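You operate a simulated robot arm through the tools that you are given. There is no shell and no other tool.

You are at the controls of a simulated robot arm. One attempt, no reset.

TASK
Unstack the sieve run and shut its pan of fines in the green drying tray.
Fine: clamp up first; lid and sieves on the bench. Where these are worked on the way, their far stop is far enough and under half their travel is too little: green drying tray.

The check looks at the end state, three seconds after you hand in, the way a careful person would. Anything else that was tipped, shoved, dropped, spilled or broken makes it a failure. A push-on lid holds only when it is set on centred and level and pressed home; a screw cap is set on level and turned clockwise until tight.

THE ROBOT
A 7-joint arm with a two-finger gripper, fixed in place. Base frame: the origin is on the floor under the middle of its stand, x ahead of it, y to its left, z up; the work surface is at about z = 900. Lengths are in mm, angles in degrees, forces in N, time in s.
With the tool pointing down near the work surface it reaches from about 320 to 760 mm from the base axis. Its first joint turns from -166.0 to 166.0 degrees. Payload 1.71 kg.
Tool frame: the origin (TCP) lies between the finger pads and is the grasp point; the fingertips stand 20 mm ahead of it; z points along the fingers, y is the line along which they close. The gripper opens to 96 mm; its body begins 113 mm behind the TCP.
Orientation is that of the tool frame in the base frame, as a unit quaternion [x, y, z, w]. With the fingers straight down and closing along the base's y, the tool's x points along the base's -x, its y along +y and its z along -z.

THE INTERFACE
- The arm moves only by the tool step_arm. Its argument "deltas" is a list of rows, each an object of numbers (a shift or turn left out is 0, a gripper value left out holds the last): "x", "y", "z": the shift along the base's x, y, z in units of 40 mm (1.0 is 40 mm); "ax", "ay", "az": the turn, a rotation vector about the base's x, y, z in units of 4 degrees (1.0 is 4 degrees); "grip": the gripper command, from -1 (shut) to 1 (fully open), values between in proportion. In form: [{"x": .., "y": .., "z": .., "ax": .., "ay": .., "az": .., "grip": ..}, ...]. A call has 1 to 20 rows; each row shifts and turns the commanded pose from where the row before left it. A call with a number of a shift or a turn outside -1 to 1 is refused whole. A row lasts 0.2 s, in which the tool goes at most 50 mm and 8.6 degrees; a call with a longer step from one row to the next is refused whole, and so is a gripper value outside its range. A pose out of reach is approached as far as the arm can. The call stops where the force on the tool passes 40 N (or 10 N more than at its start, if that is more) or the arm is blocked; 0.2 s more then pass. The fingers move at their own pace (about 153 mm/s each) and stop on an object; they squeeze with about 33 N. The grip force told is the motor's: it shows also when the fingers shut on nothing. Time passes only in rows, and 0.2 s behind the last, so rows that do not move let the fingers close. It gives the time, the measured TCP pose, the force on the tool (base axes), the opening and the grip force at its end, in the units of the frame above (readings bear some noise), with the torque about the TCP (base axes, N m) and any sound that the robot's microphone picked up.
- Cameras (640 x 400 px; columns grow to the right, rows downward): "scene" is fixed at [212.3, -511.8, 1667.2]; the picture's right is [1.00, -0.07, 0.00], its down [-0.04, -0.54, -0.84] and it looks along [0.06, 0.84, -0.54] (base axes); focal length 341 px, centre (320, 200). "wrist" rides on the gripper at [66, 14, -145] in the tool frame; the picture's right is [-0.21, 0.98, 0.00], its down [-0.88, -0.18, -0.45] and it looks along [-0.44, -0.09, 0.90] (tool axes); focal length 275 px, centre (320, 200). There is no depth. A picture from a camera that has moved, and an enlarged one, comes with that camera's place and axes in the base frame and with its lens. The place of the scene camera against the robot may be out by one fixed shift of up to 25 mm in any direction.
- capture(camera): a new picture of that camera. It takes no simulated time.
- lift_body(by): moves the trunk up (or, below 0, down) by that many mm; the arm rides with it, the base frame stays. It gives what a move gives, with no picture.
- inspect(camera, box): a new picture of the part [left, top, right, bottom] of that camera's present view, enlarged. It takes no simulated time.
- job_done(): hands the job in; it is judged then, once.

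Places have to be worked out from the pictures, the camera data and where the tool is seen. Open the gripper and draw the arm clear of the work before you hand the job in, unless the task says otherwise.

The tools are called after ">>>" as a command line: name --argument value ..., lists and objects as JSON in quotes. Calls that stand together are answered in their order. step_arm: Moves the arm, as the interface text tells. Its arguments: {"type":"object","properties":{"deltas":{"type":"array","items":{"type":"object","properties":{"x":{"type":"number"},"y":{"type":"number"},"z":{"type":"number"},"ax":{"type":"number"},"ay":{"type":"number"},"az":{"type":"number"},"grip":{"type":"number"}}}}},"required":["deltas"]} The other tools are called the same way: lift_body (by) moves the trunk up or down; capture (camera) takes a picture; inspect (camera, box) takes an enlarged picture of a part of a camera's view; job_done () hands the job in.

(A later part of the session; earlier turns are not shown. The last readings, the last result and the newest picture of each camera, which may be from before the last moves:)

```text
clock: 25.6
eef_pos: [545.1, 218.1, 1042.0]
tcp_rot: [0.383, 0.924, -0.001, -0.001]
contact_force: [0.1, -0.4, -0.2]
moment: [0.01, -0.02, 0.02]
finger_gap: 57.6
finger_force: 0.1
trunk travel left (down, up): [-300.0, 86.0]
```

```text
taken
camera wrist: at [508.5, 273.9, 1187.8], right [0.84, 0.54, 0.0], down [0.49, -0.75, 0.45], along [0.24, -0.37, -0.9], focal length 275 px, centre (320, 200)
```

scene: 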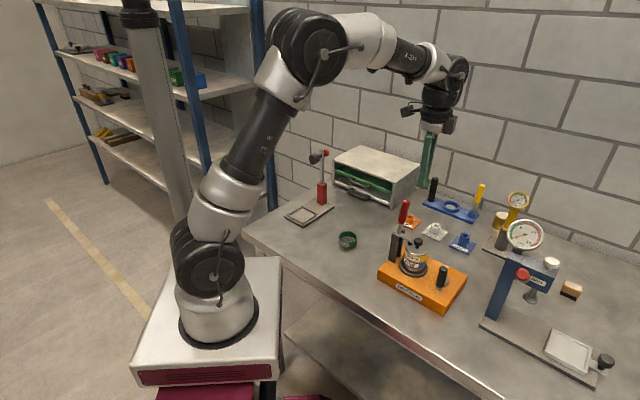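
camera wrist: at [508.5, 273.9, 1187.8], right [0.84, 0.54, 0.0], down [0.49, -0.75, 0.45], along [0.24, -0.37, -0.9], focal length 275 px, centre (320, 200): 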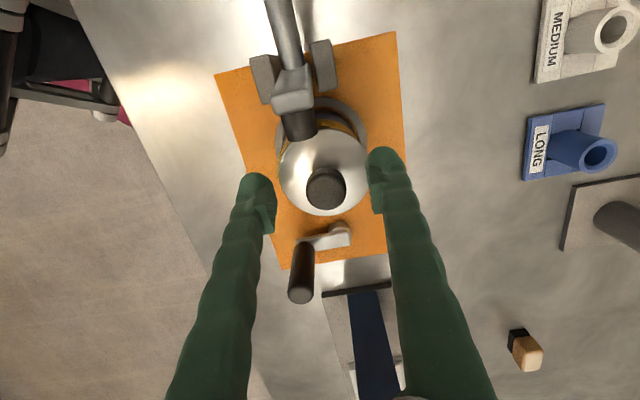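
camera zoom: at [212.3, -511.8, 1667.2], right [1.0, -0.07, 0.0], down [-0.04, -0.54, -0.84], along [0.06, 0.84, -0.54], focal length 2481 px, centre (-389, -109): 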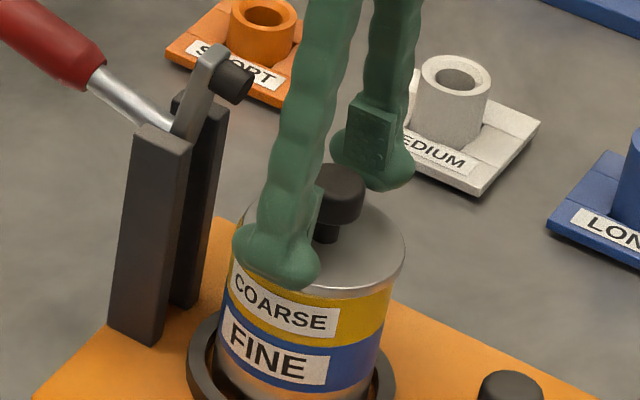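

No contact on the way down; the knob sits ~3 mm off the finger centre. I correct the centring and close.

>>> step_arm --deltas '[{"y": 0.09}, {}, {"grip": -0.3}, {"grip": -1}, {"grip": -1}, {"grip": -1}]'

>>> inspect --camera "scene" --box '[395, 215, 440, 270]'

>>> inspect --camera "wrist" --box '[250, 80, 390, 240]'

```text
clock: 27.0
eef_pos: [545.1, 223.1, 1040.7]
tcp_rot: [0.383, 0.924, -0.001, 0.0]
contact_force: [0.7, 0.9, 0.0]
moment: [0.0, -0.01, -0.01]
finger_gap: 19.0
finger_force: 32.9
trunk travel left (down, up): [-300.0, 86.0]
```

```text
7.27 times, centred on (418, 242) of scene
camera zoom: at [212.3, -511.8, 1667.2], right [1.0, -0.07, 0.0], down [-0.04, -0.54, -0.84], along [0.06, 0.84, -0.54], focal length 2481 px, centre (-389, -109)
```

zoom: 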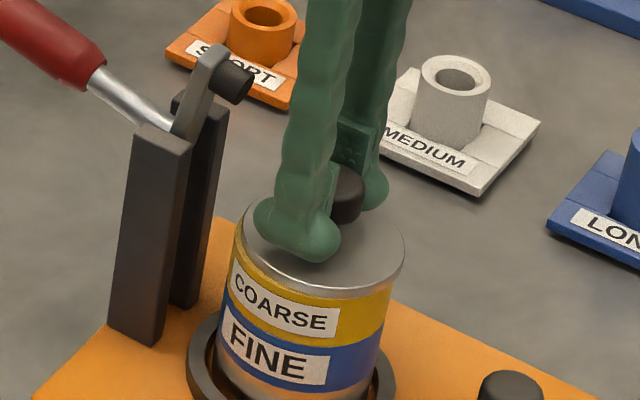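

```text
2.50 times, centred on (320, 160) of wrist
camera zoom: at [508.9, 278.3, 1187.0], right [0.84, 0.54, 0.0], down [0.49, -0.75, 0.44], along [0.24, -0.37, -0.9], focal length 688 px, centre (320, 300)
```

zoom: 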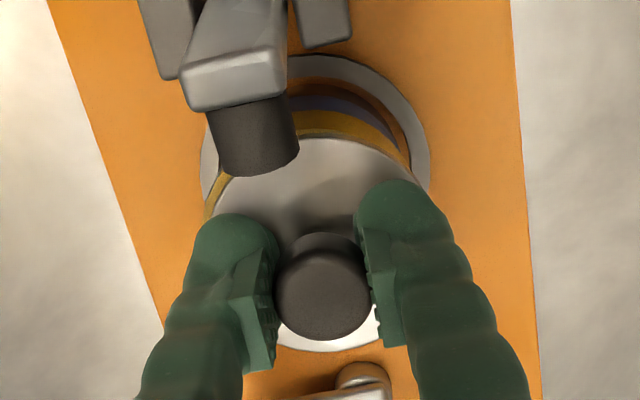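

The knob is now between the ribbed pads (gap 19.0 mm, 33 N). I lift in small steps.

>>> step_arm --deltas '[{"z": 0.06}, {"z": 0.08}, {"z": 0.1}, {"z": 0.12}, {}]'

>>> inspect --camera "scene" --box '[395, 215, 440, 270]'

```text
clock: 28.2
eef_pos: [544.2, 223.1, 1054.1]
tcp_rot: [0.384, 0.923, -0.001, 0.0]
contact_force: [-0.2, -0.2, 0.1]
moment: [0.0, -0.02, 0.01]
finger_gap: 19.1
finger_force: 33.3
trunk travel left (down, up): [-300.0, 86.0]
```

```text
7.27 times, centred on (418, 242) of scene
camera zoom: at [212.3, -511.8, 1667.2], right [1.0, -0.07, 0.0], down [-0.04, -0.54, -0.84], along [0.06, 0.84, -0.54], focal length 2481 px, centre (-389, -109)
```

zoom: 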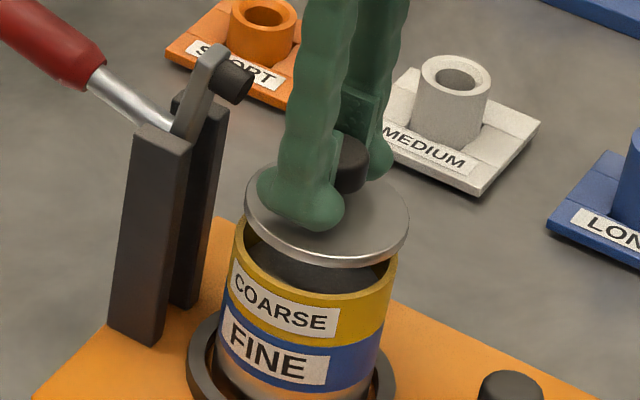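

Only the lid came up (a thin disc). I raise it to z ≈ 1160, carry it to a free bench spot in front-left of the block near (364, 230), and descend part-way.

>>> step_arm --deltas '[{"z": 0.5}, {"z": 0.8}, {"z": 0.8}, {"z": 0.6}, {"x": -0.5}, {"x": -0.9, "y": 0.04}, {"x": -0.9, "y": 0.04}, {"x": -0.9, "y": 0.04}, {"x": -0.8, "y": 0.04}, {"x": -0.5}, {}, {"z": -0.6}, {"z": -0.8}, {"z": -0.8}, {"z": -0.8}, {"z": -0.6}, {"z": -0.4}, {}]'

>>> capture --camera "wrist"

>>> capture --camera "scene"

```text
clock: 32.0
eef_pos: [361.4, 228.0, 1004.1]
tcp_rot: [0.383, 0.924, -0.002, 0.0]
contact_force: [-0.8, 0.5, 0.6]
moment: [0.0, 0.0, 0.01]
finger_gap: 18.7
finger_force: 33.3
trunk travel left (down, up): [-300.0, 86.0]
```

```text
taken
camera wrist: at [326.2, 284.8, 1150.3], right [0.84, 0.54, 0.0], down [0.49, -0.75, 0.44], along [0.24, -0.37, -0.9], focal length 275 px, centre (320, 200)
```

wrist: 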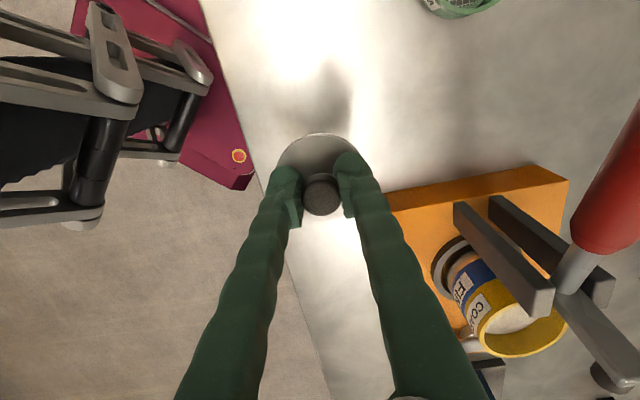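

```text
taken
```

scene: 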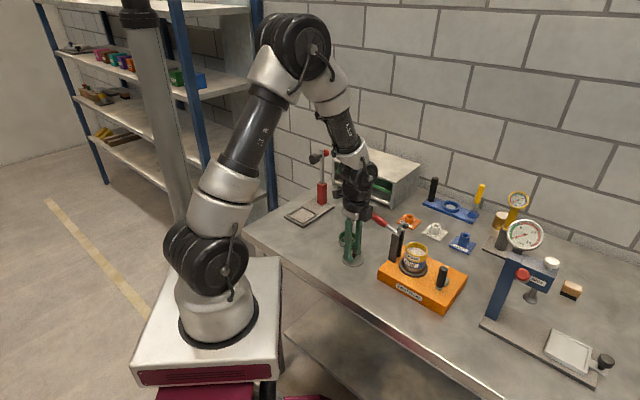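

The spot is clear, ~75 mm in from the bench edge. I lower to just above the bench.

>>> step_arm --deltas '[{"z": -0.7}, {"z": -0.6}, {"z": -0.3}, {"z": -0.12}, {}]'

>>> inspect --camera "scene" --box '[315, 220, 395, 285]'

```text
clock: 33.2
eef_pos: [364.7, 229.4, 935.2]
tcp_rot: [0.384, 0.923, 0.0, -0.001]
contact_force: [0.2, 0.5, -1.0]
moment: [0.02, 0.0, 0.0]
finger_gap: 18.9
finger_force: 32.6
trunk travel left (down, up): [-300.0, 86.0]
```

```text
6.15 times, centred on (355, 252) of scene
camera zoom: at [212.3, -511.8, 1667.2], right [1.0, -0.07, 0.0], down [-0.04, -0.54, -0.84], along [0.06, 0.84, -0.54], focal length 2099 px, centre (105, -123)
```

zoom: 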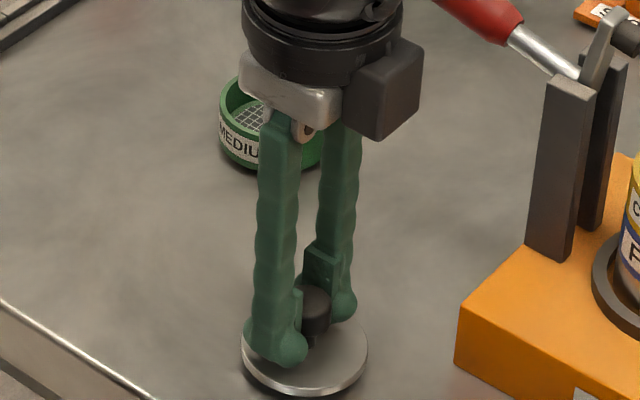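

About 8–10 mm to go; I creep down and watch the vertical force.

>>> step_arm --deltas '[{"z": -0.06}, {"z": -0.06}, {"z": -0.06}, {}]'

```text
clock: 34.2
eef_pos: [363.4, 230.3, 930.4]
tcp_rot: [0.384, 0.923, 0.001, 0.0]
contact_force: [-0.3, 0.4, 30.2]
moment: [-0.08, -0.12, 0.0]
finger_gap: 18.6
finger_force: 32.8
trunk travel left (down, up): [-300.0, 86.0]
```

The lid is on the bench (30 N). I ease off the load and open the fingers gently.

>>> step_arm --deltas '[{"z": 0.04}, {}, {"grip": -0.45}, {"grip": -0.3}, {"grip": -0.1}, {}]'

>>> inspect --camera "scene" --box '[315, 220, 395, 285]'

>>> capture --camera "wrist"

```text
clock: 35.6
eef_pos: [363.6, 230.1, 930.3]
tcp_rot: [0.383, 0.924, -0.001, 0.0]
contact_force: [-0.4, 0.0, -0.6]
moment: [-0.04, 0.0, 0.0]
finger_gap: 43.0
finger_force: 0.0
trunk travel left (down, up): [-300.0, 86.0]
```

```text
6.15 times, centred on (355, 252) of scene
camera zoom: at [212.3, -511.8, 1667.2], right [1.0, -0.07, 0.0], down [-0.04, -0.54, -0.84], along [0.06, 0.84, -0.54], focal length 2099 px, centre (105, -123)
```

zoom: 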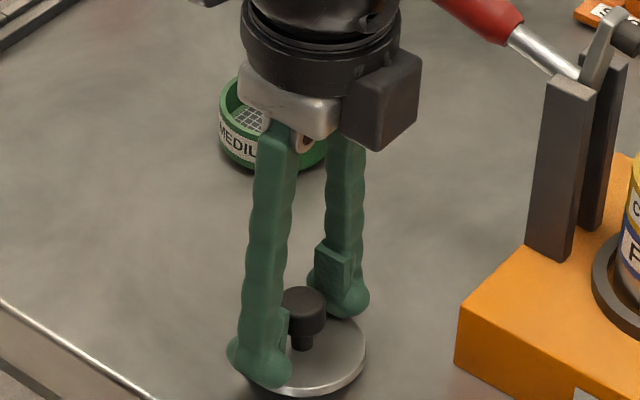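

```text
taken
camera wrist: at [328.4, 285.7, 1075.7], right [0.84, 0.54, 0.0], down [0.49, -0.75, 0.45], along [0.24, -0.37, -0.9], focal length 275 px, centre (320, 200)
```

wrist: 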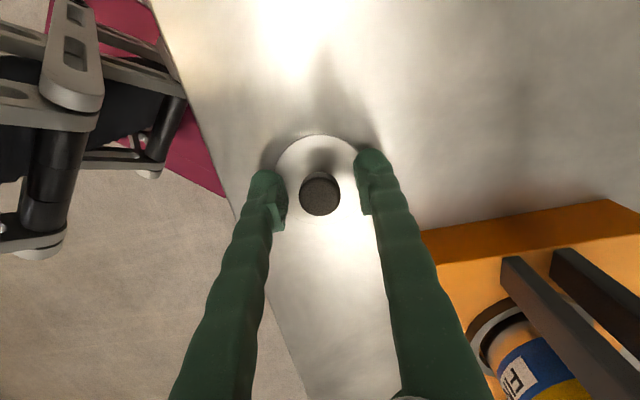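

Lid stands flat and free. I rise and move back above the stack, opening the gripper, to look into the coarse sieve.

>>> step_arm --deltas '[{"z": 0.5}, {"z": 0.9}, {"z": 0.9}, {"z": 0.9}, {"z": 0.9}, {"z": 0.9}, {"z": 0.9, "grip": 1}, {"x": 0.6}, {"x": 0.9, "y": -0.04}, {"x": 0.9, "y": -0.04}, {"x": 0.9, "y": -0.04}, {"x": 0.9, "y": -0.04}, {"x": 0.35, "y": -0.04}, {}, {}]'

>>> capture --camera "wrist"

>>> inspect --camera "scene" --box '[395, 225, 440, 280]'

>>> inspect --camera "wrist" --box '[260, 60, 400, 200]'

```text
clock: 38.8
eef_pos: [546.4, 222.2, 1164.9]
tcp_rot: [0.384, 0.924, 0.0, 0.0]
contact_force: [0.0, 0.1, -0.1]
moment: [-0.01, -0.05, 0.0]
finger_gap: 96.0
finger_force: 0.1
trunk travel left (down, up): [-300.0, 86.0]
```

```text
taken
camera wrist: at [510.3, 279.2, 1310.6], right [0.84, 0.54, 0.0], down [0.49, -0.75, 0.44], along [0.24, -0.37, -0.9], focal length 275 px, centre (320, 200)
```

wrist: 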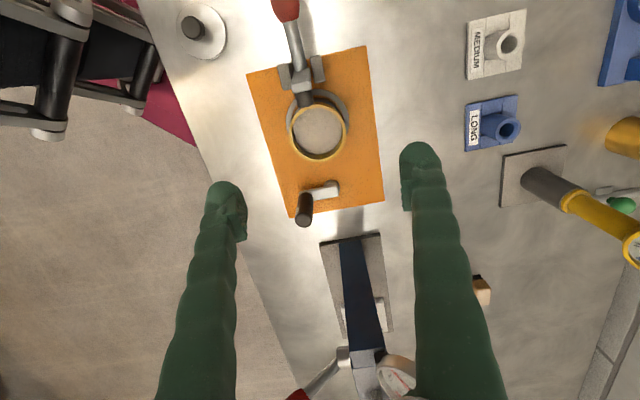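

```text
7.27 times, centred on (418, 252) of scene
camera zoom: at [212.3, -511.8, 1667.2], right [1.0, -0.07, 0.0], down [-0.04, -0.54, -0.84], along [0.06, 0.84, -0.54], focal length 2481 px, centre (-389, -182)
```

zoom: 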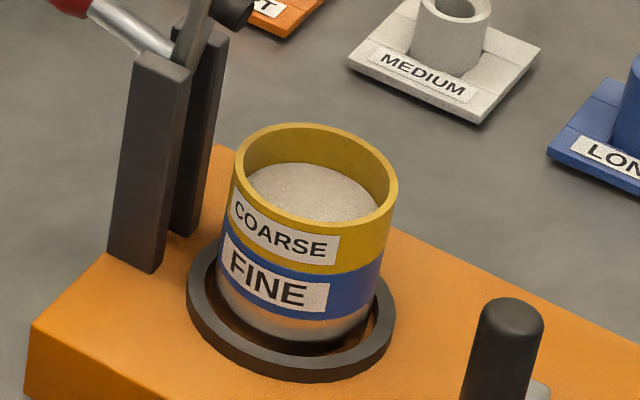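

```text
2.86 times, centred on (330, 130) of wrist
camera zoom: at [510.3, 279.2, 1310.6], right [0.84, 0.54, 0.0], down [0.49, -0.75, 0.44], along [0.24, -0.37, -0.9], focal length 786 px, centre (291, 400)
```

zoom: 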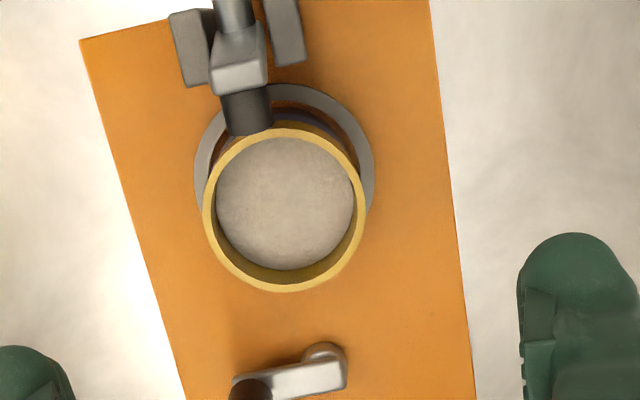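

The coarse sieve (with its charge) is centred at ≈ (544.7, 221.6), rim at z ≈ 1010, band down to ≈ 989. I descend to TCP z ≈ 1010 so the tips only reach the yellow band, and close gradually.

>>> step_arm --deltas '[{"x": -0.04, "y": -0.015, "z": -0.7}, {"z": -0.9}, {"z": -0.9}, {"z": -0.7}, {"z": -0.45}, {"z": -0.2}, {}]'

>>> inspect --camera "scene" --box '[395, 225, 440, 280]'

>>> capture --camera "wrist"

```text
clock: 40.4
eef_pos: [545.2, 221.4, 1010.0]
tcp_rot: [0.384, 0.923, -0.001, 0.0]
contact_force: [-0.2, 0.0, 0.2]
moment: [-0.02, -0.05, -0.03]
finger_gap: 96.0
finger_force: 0.0
trunk travel left (down, up): [-300.0, 86.0]
```

```text
7.27 times, centred on (418, 252) of scene
camera zoom: at [212.3, -511.8, 1667.2], right [1.0, -0.07, 0.0], down [-0.04, -0.54, -0.84], along [0.06, 0.84, -0.54], focal length 2481 px, centre (-389, -182)
```

zoom: 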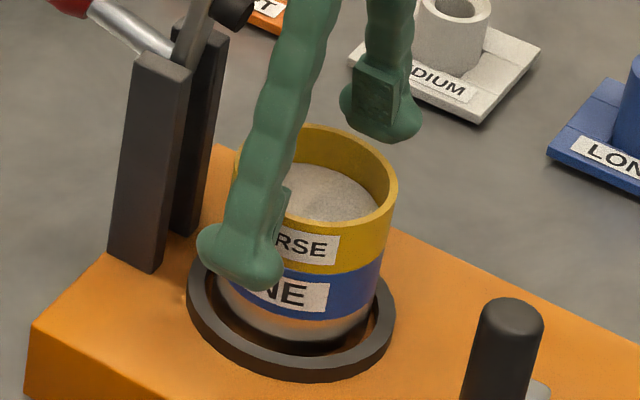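

```text
taken
camera wrist: at [509.3, 277.9, 1155.8], right [0.84, 0.54, 0.0], down [0.49, -0.75, 0.44], along [0.24, -0.37, -0.9], focal length 275 px, centre (320, 200)
```

wrist: 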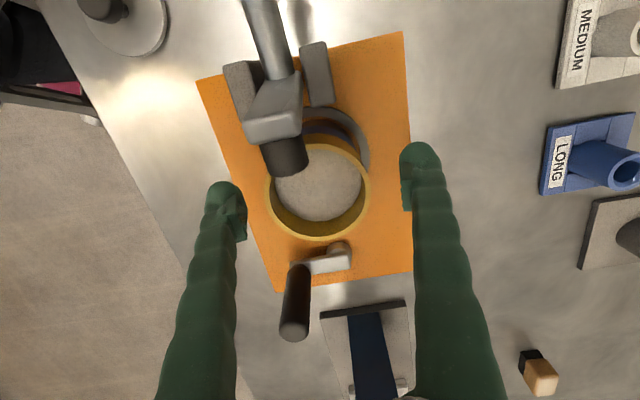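

Alignment looks right (rim centre coincides with the TCP projection). Closing on the yellow band.

>>> step_arm --deltas '[{"grip": 0.5}, {"grip": 0.42}, {"grip": 0.2}, {"grip": -0.2}, {"grip": -1}, {"grip": -1}]'

>>> inspect --camera "scene" --box '[395, 225, 440, 280]'

>>> capture --camera "wrist"

```text
clock: 41.8
eef_pos: [545.0, 221.8, 1008.8]
tcp_rot: [0.383, 0.924, -0.001, 0.0]
contact_force: [0.5, 0.1, 1.2]
moment: [0.0, 0.02, 0.03]
finger_gap: 61.4
finger_force: 33.3
trunk travel left (down, up): [-300.0, 86.0]
```

```text
7.27 times, centred on (418, 252) of scene
camera zoom: at [212.3, -511.8, 1667.2], right [1.0, -0.07, 0.0], down [-0.04, -0.54, -0.84], along [0.06, 0.84, -0.54], focal length 2481 px, centre (-389, -182)
```

zoom: 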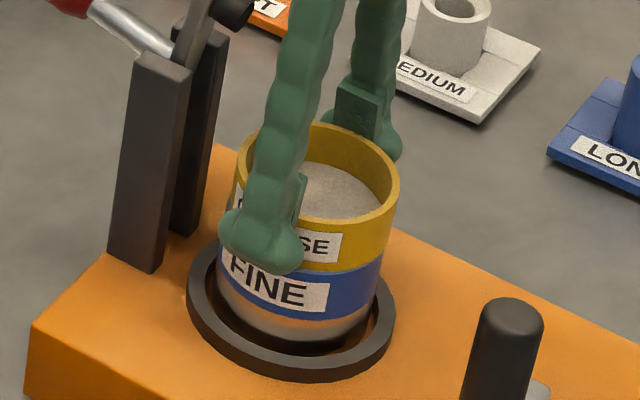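

```text
taken
camera wrist: at [509.4, 277.9, 1156.1], right [0.84, 0.54, 0.0], down [0.49, -0.75, 0.45], along [0.24, -0.37, -0.9], focal length 275 px, centre (320, 200)
```

wrist: 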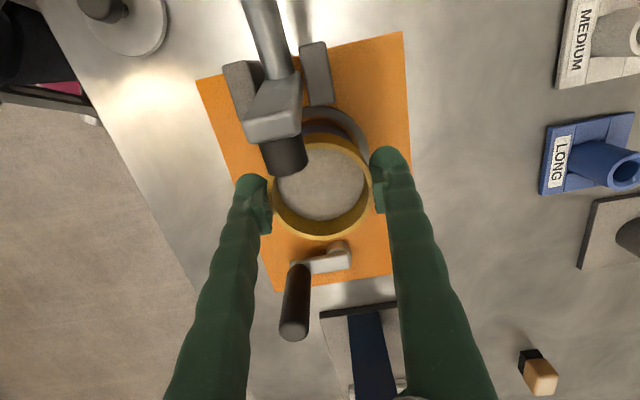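

Coarse is held (gap 61.4 mm, 33 N). I lift a little and check that the fine sieve stays behind.

>>> step_arm --deltas '[{"z": 0.06}, {"z": 0.08}, {"z": 0.1}, {"z": 0.12}, {"z": 0.1}, {}]'

>>> inspect --camera "scene" --box '[395, 215, 440, 270]'

>>> capture --camera "wrist"

```text
clock: 43.2
eef_pos: [544.6, 221.5, 1028.6]
tcp_rot: [0.384, 0.923, -0.001, -0.001]
contact_force: [0.8, 0.0, -1.0]
moment: [0.04, -0.03, -0.01]
finger_gap: 61.3
finger_force: 32.9
trunk travel left (down, up): [-300.0, 86.0]
```

```text
7.27 times, centred on (418, 242) of scene
camera zoom: at [212.3, -511.8, 1667.2], right [1.0, -0.07, 0.0], down [-0.04, -0.54, -0.84], along [0.06, 0.84, -0.54], focal length 2481 px, centre (-389, -109)
```

zoom: 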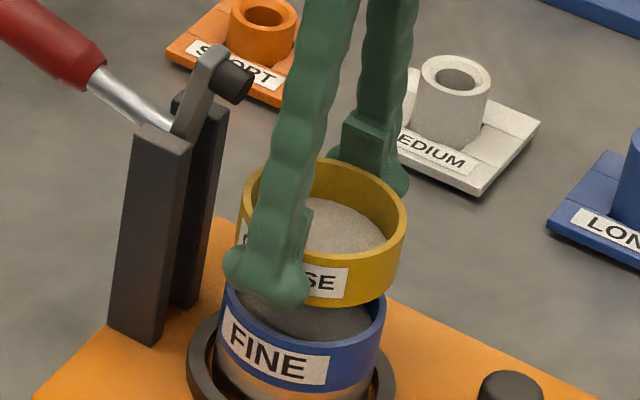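

```text
taken
camera wrist: at [508.9, 278.3, 1174.7], right [0.84, 0.54, 0.0], down [0.49, -0.75, 0.45], along [0.24, -0.37, -0.9], focal length 275 px, centre (320, 200)
```

wrist: 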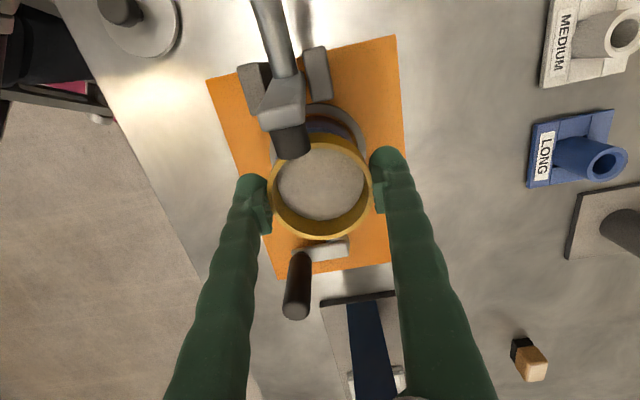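

Only the coarse came up. I shift it a bit away from the raised clamp pad, lift to z ≈ 1165, and carry it level to the bare bench patch near (513, 428).

>>> step_arm --deltas '[{"x": 0.13, "y": -0.13, "z": 0.1}, {"x": 0.135, "y": -0.135, "z": 0.3}, {"z": 0.7}, {"z": 0.9}, {"z": 0.9}, {"z": 0.5}, {"x": -0.06, "y": 0.3}, {"x": -0.12, "y": 0.6}, {"x": -0.17, "y": 0.9}, {"x": -0.17, "y": 0.9}, {"x": -0.17, "y": 0.9}, {"x": -0.17, "y": 0.9}, {"x": -0.12, "y": 0.6}, {"x": -0.06, "y": 0.3}, {}]'

>>> capture --camera "wrist"

>>> capture --camera "scene"

```text
clock: 46.4
eef_pos: [514.8, 426.7, 1167.2]
tcp_rot: [0.383, 0.924, -0.001, -0.001]
contact_force: [-0.8, 0.5, -1.1]
moment: [0.0, 0.02, 0.0]
finger_gap: 61.3
finger_force: 32.7
trunk travel left (down, up): [-300.0, 86.0]
```

```text
taken
camera wrist: at [479.0, 482.7, 1313.4], right [0.84, 0.54, 0.0], down [0.49, -0.75, 0.44], along [0.24, -0.37, -0.9], focal length 275 px, centre (320, 200)
```

wrist: 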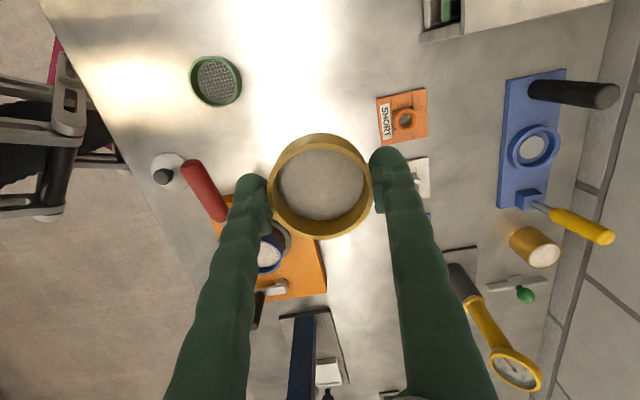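

```text
taken
```

scene: 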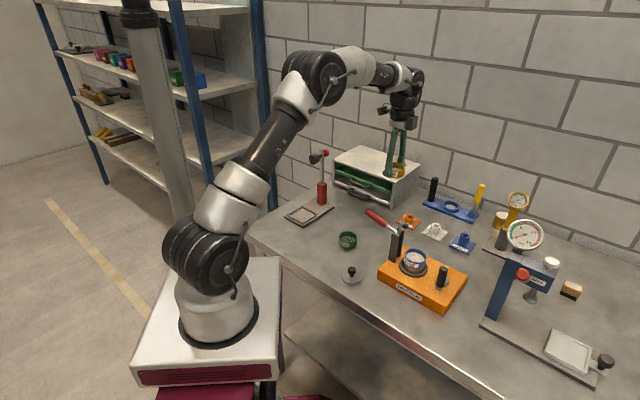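

The patch is clear all round. I lower the coarse toward the bench.

>>> step_arm --deltas '[{"z": -0.5}, {"z": -0.9}, {"z": -0.9}, {"z": -0.9}, {"z": -0.9}, {"z": -0.8}, {"z": -0.5}, {"z": -0.3}, {"z": -0.1}, {}]'

>>> inspect --camera "scene" --box '[345, 195, 425, 260]'

```text
clock: 48.6
eef_pos: [512.1, 426.8, 934.8]
tcp_rot: [0.384, 0.923, 0.0, 0.0]
contact_force: [0.0, 0.1, -0.3]
moment: [0.0, -0.02, -0.01]
finger_gap: 61.3
finger_force: 33.2
trunk travel left (down, up): [-300.0, 86.0]
```

```text
6.15 times, centred on (385, 228) of scene
camera zoom: at [212.3, -511.8, 1667.2], right [1.0, -0.07, 0.0], down [-0.04, -0.54, -0.84], along [0.06, 0.84, -0.54], focal length 2099 px, centre (-80, 31)
```

zoom: 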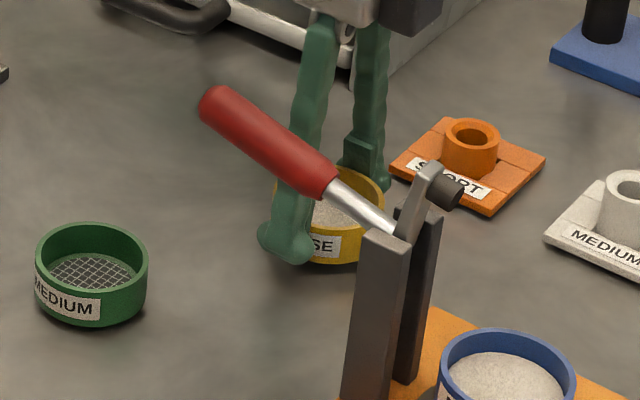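

Still about 13 mm to go; I creep down watching the force.

>>> step_arm --deltas '[{"z": -0.1}, {"z": -0.1}, {"z": -0.06}, {"z": -0.04}, {}]'

```text
clock: 49.5
eef_pos: [500.3, 430.4, 933.2]
tcp_rot: [0.383, 0.924, 0.005, 0.009]
contact_force: [-0.1, 0.4, -1.2]
moment: [-0.02, -0.01, 0.01]
finger_gap: 61.6
finger_force: 32.9
trunk travel left (down, up): [-300.0, 86.0]
stopped in row 4: the force on the tool passed its limit at 41 N (the readings are from after the stop); the commanded pose is now the measured one
```

The stop jerked the arm back ~12 mm. I look at the state before continuing, and will avoid force stops from here on.

>>> inspect --camera "scene" --box '[345, 195, 425, 260]'

>>> capture --camera "wrist"

```text
6.15 times, centred on (385, 228) of scene
camera zoom: at [212.3, -511.8, 1667.2], right [1.0, -0.07, 0.0], down [-0.04, -0.54, -0.84], along [0.06, 0.84, -0.54], focal length 2099 px, centre (-80, 31)
```

zoom: 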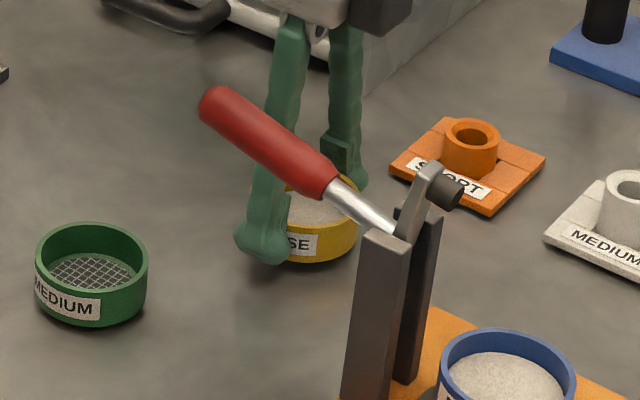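

```text
taken
camera wrist: at [461.4, 485.6, 1078.3], right [0.84, 0.54, 0.02], down [0.48, -0.75, 0.45], along [0.26, -0.37, -0.89], focal length 275 px, centre (320, 200)
```

wrist: 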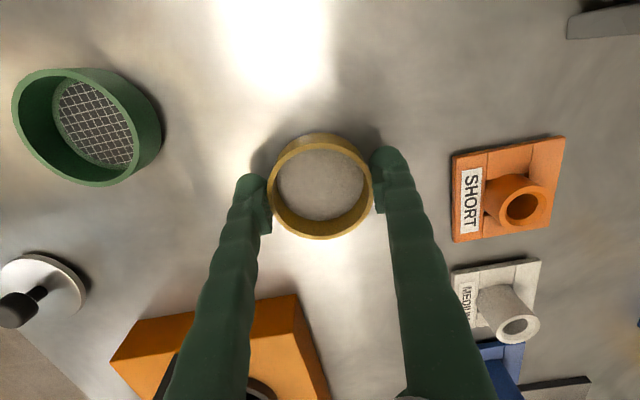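

The coarse is still held level with its charge intact; contact came at TCP ≈ 926. I re-level the tool and approach in finer steps.

>>> step_arm --deltas '[{"ay": 0.29, "ax": -0.035}, {}, {"z": -0.06}, {"z": -0.06}, {}]'

```text
clock: 50.8
eef_pos: [501.3, 427.9, 928.0]
tcp_rot: [0.383, 0.924, 0.001, 0.0]
contact_force: [0.1, 0.2, -0.4]
moment: [0.0, 0.01, -0.02]
finger_gap: 61.5
finger_force: 33.3
trunk travel left (down, up): [-300.0, 86.0]
```

>>> step_arm --deltas '[{"z": -0.03}, {"z": -0.02}, {}]'

```text
clock: 51.5
eef_pos: [501.5, 430.0, 929.6]
tcp_rot: [0.384, 0.923, 0.001, 0.0]
contact_force: [-0.3, -1.8, 17.2]
moment: [0.07, -0.23, -0.04]
finger_gap: 61.4
finger_force: 33.0
trunk travel left (down, up): [-300.0, 86.0]
```

Contact with 17 N: the coarse is on the bench. I ease off slightly and open the fingers a little at a time.

>>> step_arm --deltas '[{"z": 0.02}, {}, {"grip": 0.33}, {"grip": 0.4}, {"grip": 0.5}, {"grip": 0.55}, {}]'

>>> inspect --camera "scene" --box '[345, 195, 425, 260]'

>>> capture --camera "wrist"

```text
clock: 53.1
eef_pos: [500.2, 428.3, 927.2]
tcp_rot: [0.383, 0.924, 0.0, -0.001]
contact_force: [0.5, 0.0, 0.1]
moment: [0.0, 0.03, 0.03]
finger_gap: 74.6
finger_force: 0.1
trunk travel left (down, up): [-300.0, 86.0]
```

```text
6.15 times, centred on (385, 228) of scene
camera zoom: at [212.3, -511.8, 1667.2], right [1.0, -0.07, 0.0], down [-0.04, -0.54, -0.84], along [0.06, 0.84, -0.54], focal length 2099 px, centre (-80, 31)
```

zoom: 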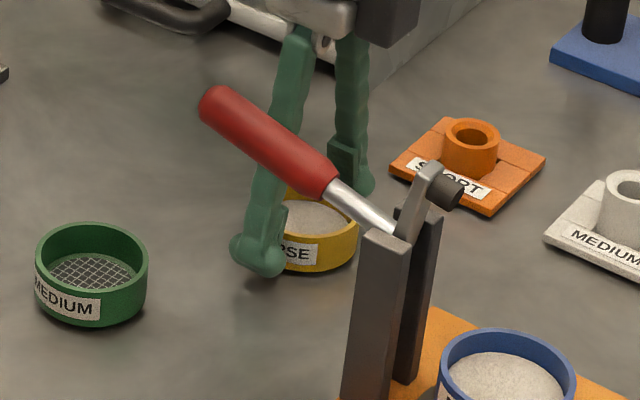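

```text
taken
camera wrist: at [465.6, 484.5, 1073.1], right [0.84, 0.54, 0.0], down [0.49, -0.75, 0.44], along [0.24, -0.37, -0.9], focal length 275 px, centre (320, 200)
```

wrist: 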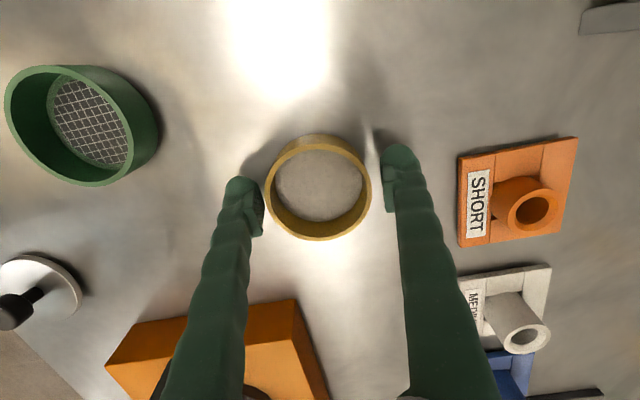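

The coarse stands on the bench. I open wider and rise straight up, then return over the stack.

>>> step_arm --deltas '[{"grip": 0.85}, {}, {"z": 0.3}, {"z": 0.7}, {"z": 0.9}, {"z": 0.9}, {"z": 0.9}, {"z": 0.9}, {"z": 0.9}, {"z": 0.6, "grip": 1}, {}]'

>>> capture --camera "wrist"

```text
clock: 55.5
eef_pos: [501.0, 430.9, 1171.2]
tcp_rot: [0.383, 0.924, 0.001, -0.001]
contact_force: [0.0, -0.2, -0.3]
moment: [0.01, 0.0, -0.04]
finger_gap: 96.0
finger_force: 0.1
trunk travel left (down, up): [-300.0, 86.0]
```

```text
taken
camera wrist: at [465.9, 486.7, 1316.7], right [0.84, 0.54, 0.0], down [0.49, -0.75, 0.44], along [0.24, -0.37, -0.9], focal length 275 px, centre (320, 200)
```

wrist: 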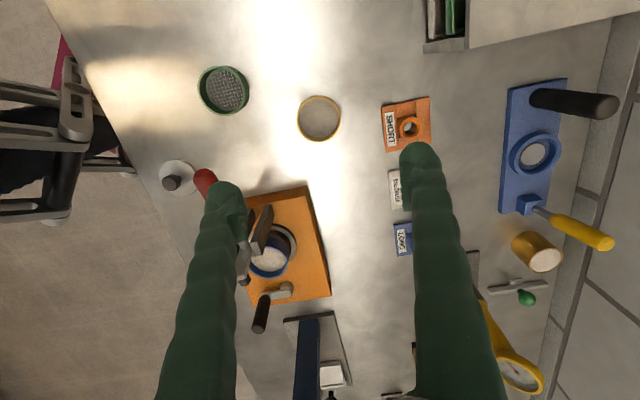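

The coarse stands well on its own. I go back over the stack for the fine sieve.

>>> step_arm --deltas '[{"x": 0.1, "y": -0.5}, {"x": 0.18, "y": -0.85}, {"x": 0.18, "y": -0.85}, {"x": 0.18, "y": -0.85}, {"x": 0.18, "y": -0.85}, {"x": 0.18, "y": -0.85}, {"x": 0.1, "y": -0.5}, {"z": -0.5}, {"z": -0.5}, {}]'

>>> capture --camera "wrist"

>>> inspect --camera "wrist" --box '[250, 70, 390, 210]'

>>> inspect --camera "scene" --box '[395, 225, 440, 280]'

```text
clock: 57.8
eef_pos: [547.6, 219.9, 1131.4]
tcp_rot: [0.383, 0.924, 0.0, 0.0]
contact_force: [0.2, 0.2, 0.9]
moment: [0.02, -0.01, 0.0]
finger_gap: 96.2
finger_force: 0.0
trunk travel left (down, up): [-300.0, 86.0]
```

```text
taken
camera wrist: at [512.3, 275.2, 1277.8], right [0.84, 0.54, 0.0], down [0.49, -0.75, 0.44], along [0.24, -0.37, -0.9], focal length 275 px, centre (320, 200)
```

wrist: 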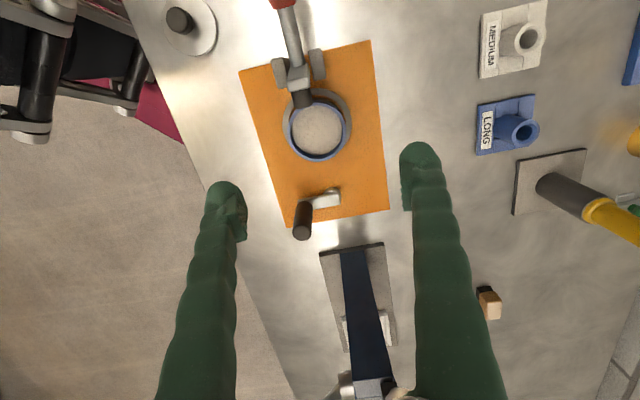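

```text
2.86 times, centred on (320, 140) of wrist
camera zoom: at [512.3, 275.2, 1277.8], right [0.84, 0.54, 0.0], down [0.49, -0.75, 0.44], along [0.24, -0.37, -0.9], focal length 786 px, centre (320, 371)
```

zoom: 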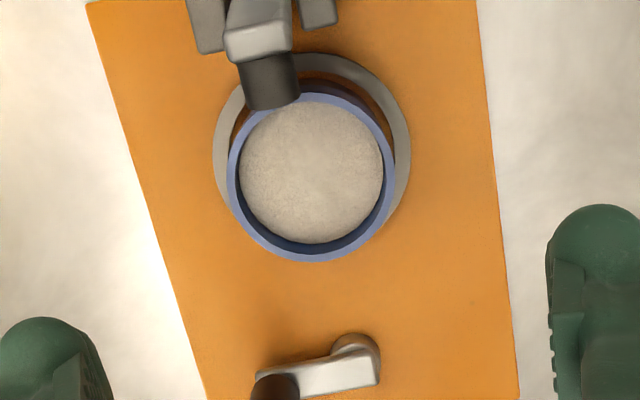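

```text
7.27 times, centred on (418, 252) of scene
camera zoom: at [212.3, -511.8, 1667.2], right [1.0, -0.07, 0.0], down [-0.04, -0.54, -0.84], along [0.06, 0.84, -0.54], focal length 2481 px, centre (-389, -182)
```

zoom: 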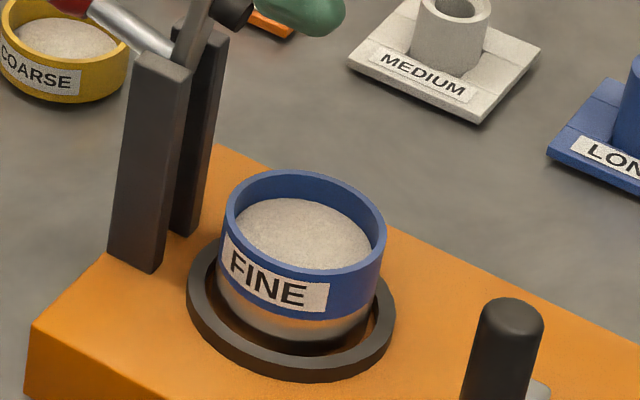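

Fine sieve rim centre ≈ (543.8, 220.7), rim z ≈ 985, band down to ≈ 960. I descend to TCP z ≈ 985 and check tips against the blue band before closing.

>>> step_arm --deltas '[{"x": -0.09, "y": 0.02, "z": -0.7}, {"z": -0.9}, {"z": -0.9}, {"z": -0.7}, {"z": -0.35}, {"z": -0.1}, {}]'

>>> inspect --camera "scene" --box '[395, 225, 440, 280]'

>>> capture --camera "wrist"

```text
clock: 59.4
eef_pos: [542.8, 219.1, 986.6]
tcp_rot: [0.384, 0.923, 0.0, -0.001]
contact_force: [-0.1, -0.5, -0.1]
moment: [-0.02, 0.02, 0.04]
finger_gap: 96.2
finger_force: 0.0
trunk travel left (down, up): [-300.0, 86.0]
```

```text
7.27 times, centred on (418, 252) of scene
camera zoom: at [212.3, -511.8, 1667.2], right [1.0, -0.07, 0.0], down [-0.04, -0.54, -0.84], along [0.06, 0.84, -0.54], focal length 2481 px, centre (-389, -182)
```

zoom: 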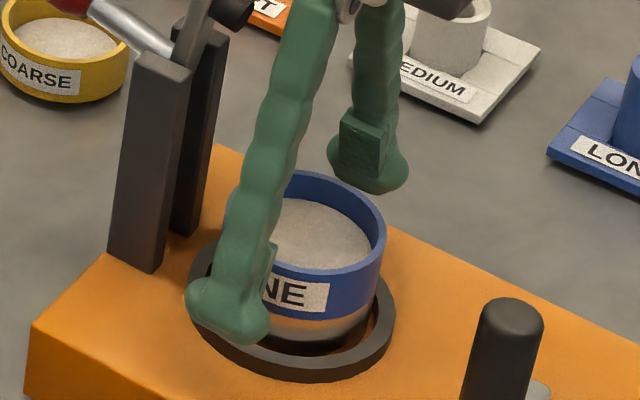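

```text
taken
camera wrist: at [506.8, 274.1, 1131.8], right [0.84, 0.54, 0.0], down [0.49, -0.75, 0.44], along [0.24, -0.37, -0.9], focal length 275 px, centre (320, 200)
```

wrist: 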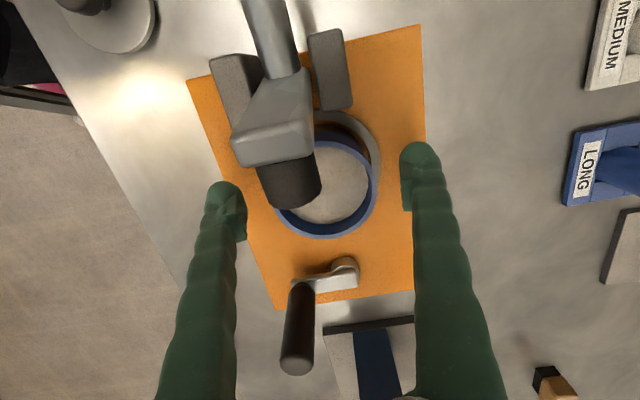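

The tips are level with the lower part of the blue band; the sieve sits ~3 mm toward the far finger. I centre and close.

>>> step_arm --deltas '[{"x": 0.05, "y": 0.055}, {}, {"grip": 0.5}, {"grip": 0.42}, {"grip": 0.2}, {"grip": -0.2}, {"grip": -1}, {"grip": -1}]'

>>> inspect --camera "scene" --box '[395, 225, 440, 280]'

>>> capture --camera "wrist"

```text
clock: 61.1
eef_pos: [544.3, 221.1, 985.3]
tcp_rot: [0.384, 0.923, 0.0, -0.001]
contact_force: [-0.9, -0.4, 1.7]
moment: [-0.06, 0.08, -0.03]
finger_gap: 61.8
finger_force: 32.6
trunk travel left (down, up): [-300.0, 86.0]
```

```text
7.27 times, centred on (418, 252) of scene
camera zoom: at [212.3, -511.8, 1667.2], right [1.0, -0.07, 0.0], down [-0.04, -0.54, -0.84], along [0.06, 0.84, -0.54], focal length 2481 px, centre (-389, -182)
```

zoom: 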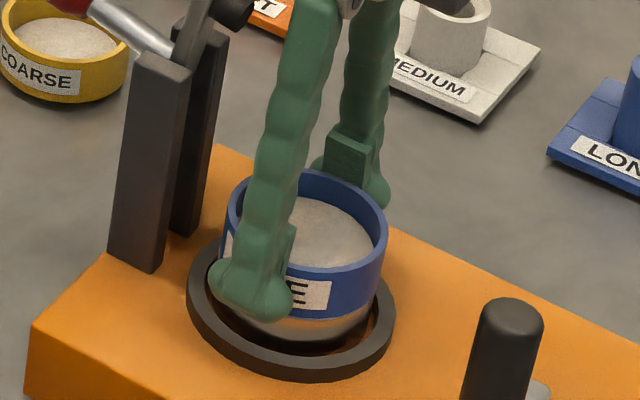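

```text
taken
camera wrist: at [508.6, 276.8, 1131.9], right [0.84, 0.54, 0.0], down [0.49, -0.75, 0.44], along [0.24, -0.37, -0.9], focal length 275 px, centre (320, 200)
```

wrist: 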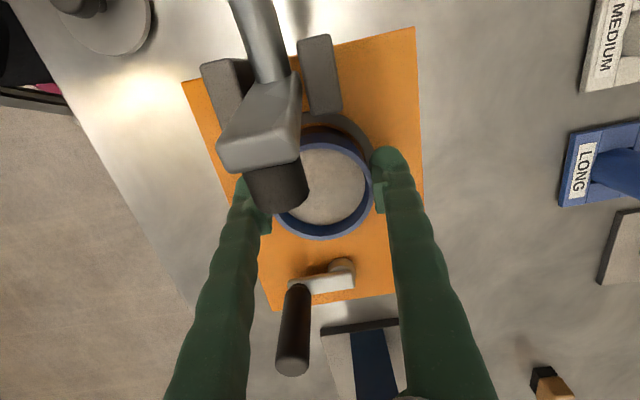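

Fine sieve held (gap 61.8 mm). Lift a little to check that the pan stays in its ring.

>>> step_arm --deltas '[{"z": 0.06}, {"z": 0.08}, {"z": 0.1}, {"z": 0.12}, {"z": 0.14}, {}]'

>>> inspect --camera "scene" --box '[395, 225, 440, 280]'

```text
clock: 62.5
eef_pos: [542.2, 222.9, 1006.8]
tcp_rot: [0.384, 0.923, 0.0, -0.001]
contact_force: [0.2, -0.6, -0.7]
moment: [-0.03, -0.01, 0.0]
finger_gap: 61.9
finger_force: 32.5
trunk travel left (down, up): [-300.0, 86.0]
```

```text
7.27 times, centred on (418, 252) of scene
camera zoom: at [212.3, -511.8, 1667.2], right [1.0, -0.07, 0.0], down [-0.04, -0.54, -0.84], along [0.06, 0.84, -0.54], focal length 2481 px, centre (-389, -182)
```

zoom: 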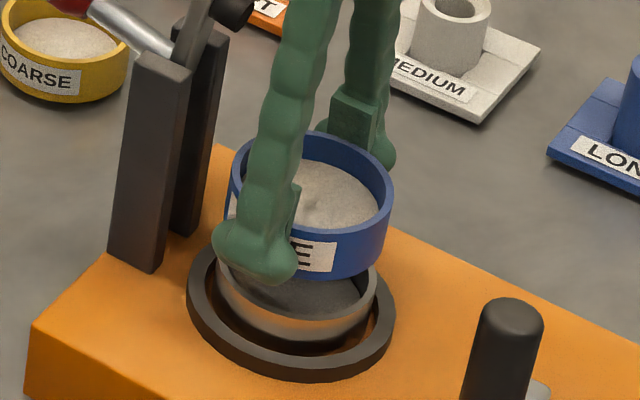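

Pan stayed in its ring. I shift the fine clear of the clamp pad, raise it, and carry it level to the free front-left spot near (297, 290).

>>> step_arm --deltas '[{"x": 0.13, "y": -0.13, "z": 0.1}, {"x": 0.135, "y": -0.135, "z": 0.3}, {"z": 0.7}, {"z": 0.9}, {"z": 0.9}, {"z": 0.7}, {"z": 0.4}, {"x": -0.4, "y": 0.12}, {"x": -0.7, "y": 0.21}, {"x": -0.9, "y": 0.275}, {"x": -0.9, "y": 0.275}, {"x": -0.9, "y": 0.275}, {"x": -0.9, "y": 0.275}, {"x": -0.9, "y": 0.275}, {"x": -0.6, "y": 0.18}, {"x": -0.2, "y": 0.065}, {}]'

>>> capture --camera "wrist"

>>> capture --camera "scene"

```text
clock: 66.2
eef_pos: [296.5, 287.6, 1167.0]
tcp_rot: [0.383, 0.924, 0.0, -0.001]
contact_force: [-0.4, -0.2, -1.3]
moment: [0.01, 0.0, 0.01]
finger_gap: 61.4
finger_force: 32.8
trunk travel left (down, up): [-300.0, 86.0]
```

```text
taken
camera wrist: at [260.9, 344.3, 1312.3], right [0.84, 0.54, 0.0], down [0.49, -0.75, 0.44], along [0.24, -0.37, -0.9], focal length 275 px, centre (320, 200)
```

wrist: 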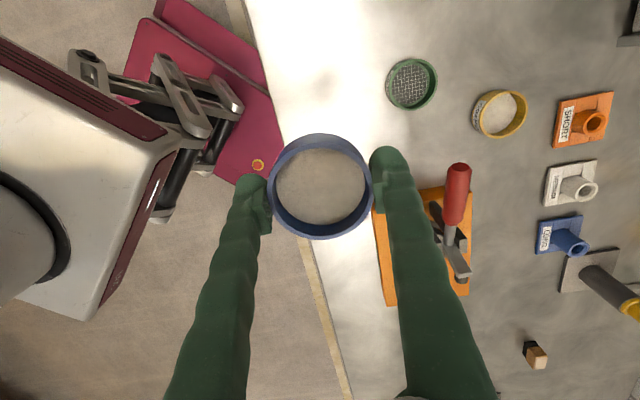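

```text
taken
```

scene: 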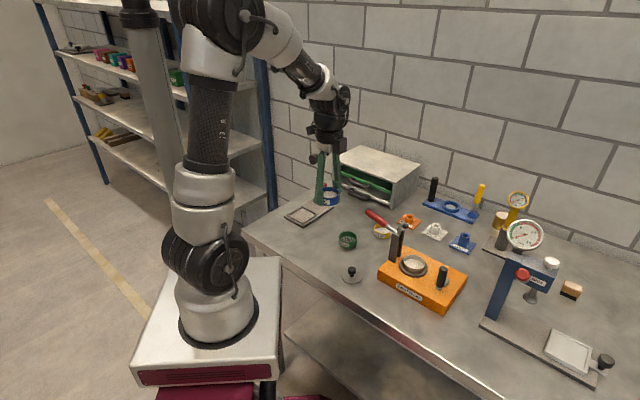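

The spot is clear, ~64 mm in from the edge. I lower the fine to just above the bench.

>>> step_arm --deltas '[{"z": -0.5}, {"z": -0.9}, {"z": -0.9}, {"z": -0.9}, {"z": -0.9}, {"z": -0.7}, {"z": -0.5}, {"z": -0.3}, {}]'

>>> inspect --camera "scene" --box '[290, 200, 370, 265]'

>>> capture --camera "wrist"

```text
clock: 68.2
eef_pos: [298.9, 290.6, 942.5]
tcp_rot: [0.383, 0.924, 0.001, -0.001]
contact_force: [-0.1, 0.7, -1.3]
moment: [0.02, 0.0, -0.01]
finger_gap: 61.4
finger_force: 32.7
trunk travel left (down, up): [-300.0, 86.0]
```

```text
6.15 times, centred on (330, 232) of scene
camera zoom: at [212.3, -511.8, 1667.2], right [1.0, -0.07, 0.0], down [-0.04, -0.54, -0.84], along [0.06, 0.84, -0.54], focal length 2099 px, centre (258, 0)
```

zoom: 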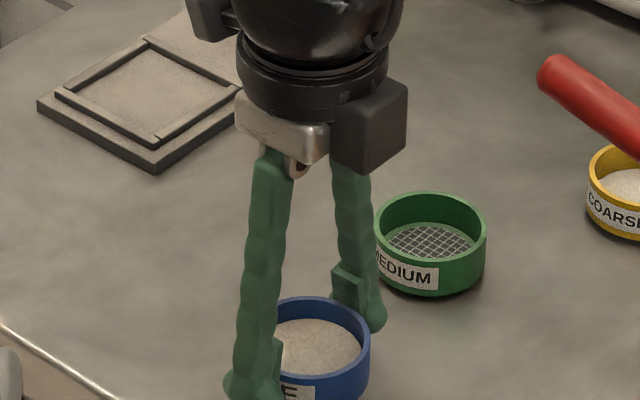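

```text
taken
camera wrist: at [262.6, 345.4, 1087.6], right [0.84, 0.54, 0.0], down [0.49, -0.75, 0.44], along [0.24, -0.37, -0.9], focal length 275 px, centre (320, 200)
```

wrist: 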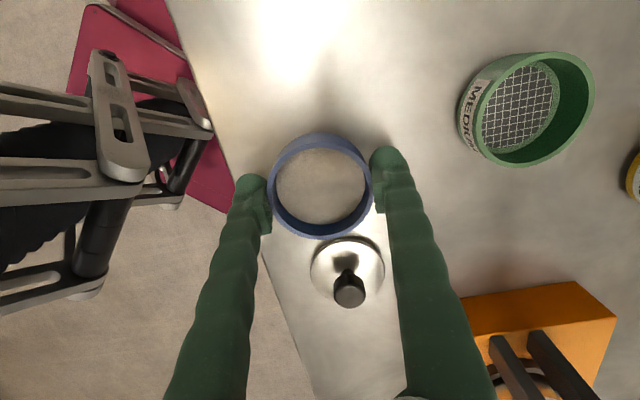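

Clear of the lid and of the green sieve. I creep down.

>>> step_arm --deltas '[{"z": -0.12}, {"z": -0.1}, {"z": -0.06}, {}]'

```text
clock: 69.2
eef_pos: [298.3, 289.1, 930.1]
tcp_rot: [0.384, 0.923, 0.0, -0.001]
contact_force: [0.0, 0.8, -0.8]
moment: [0.0, 0.01, -0.01]
finger_gap: 61.5
finger_force: 33.1
trunk travel left (down, up): [-300.0, 86.0]
```

>>> step_arm --deltas '[{"z": -0.04}, {"z": -0.03}, {}]'

```text
clock: 70.0
eef_pos: [298.5, 289.4, 927.7]
tcp_rot: [0.383, 0.924, 0.003, 0.0]
contact_force: [1.2, -0.5, 32.7]
moment: [-0.21, 0.07, -0.03]
finger_gap: 61.4
finger_force: 32.9
trunk travel left (down, up): [-300.0, 86.0]
```

On the bench (33 N). Ease off and release step by step.

>>> step_arm --deltas '[{"z": 0.04}, {}, {"grip": 0.33}, {"grip": 0.4}, {"grip": 0.5}, {"grip": 0.6}, {}]'

>>> capture --camera "wrist"

>>> inspect --camera "scene" --box '[290, 200, 370, 265]'

```text
clock: 71.5
eef_pos: [297.9, 289.6, 927.5]
tcp_rot: [0.383, 0.924, 0.001, -0.001]
contact_force: [0.6, -0.5, 0.8]
moment: [-0.01, 0.0, 0.01]
finger_gap: 76.9
finger_force: 0.1
trunk travel left (down, up): [-300.0, 86.0]
```

```text
taken
camera wrist: at [261.8, 344.7, 1073.9], right [0.84, 0.54, 0.0], down [0.49, -0.75, 0.44], along [0.24, -0.37, -0.9], focal length 275 px, centre (320, 200)
```

wrist: 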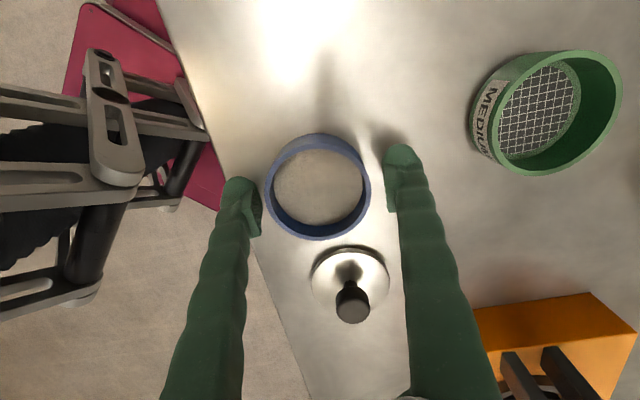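

```text
6.15 times, centred on (330, 232) of scene
camera zoom: at [212.3, -511.8, 1667.2], right [1.0, -0.07, 0.0], down [-0.04, -0.54, -0.84], along [0.06, 0.84, -0.54], focal length 2099 px, centre (258, 0)
```

zoom: 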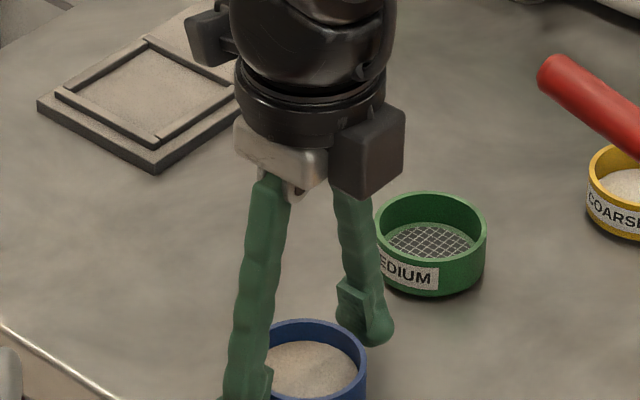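

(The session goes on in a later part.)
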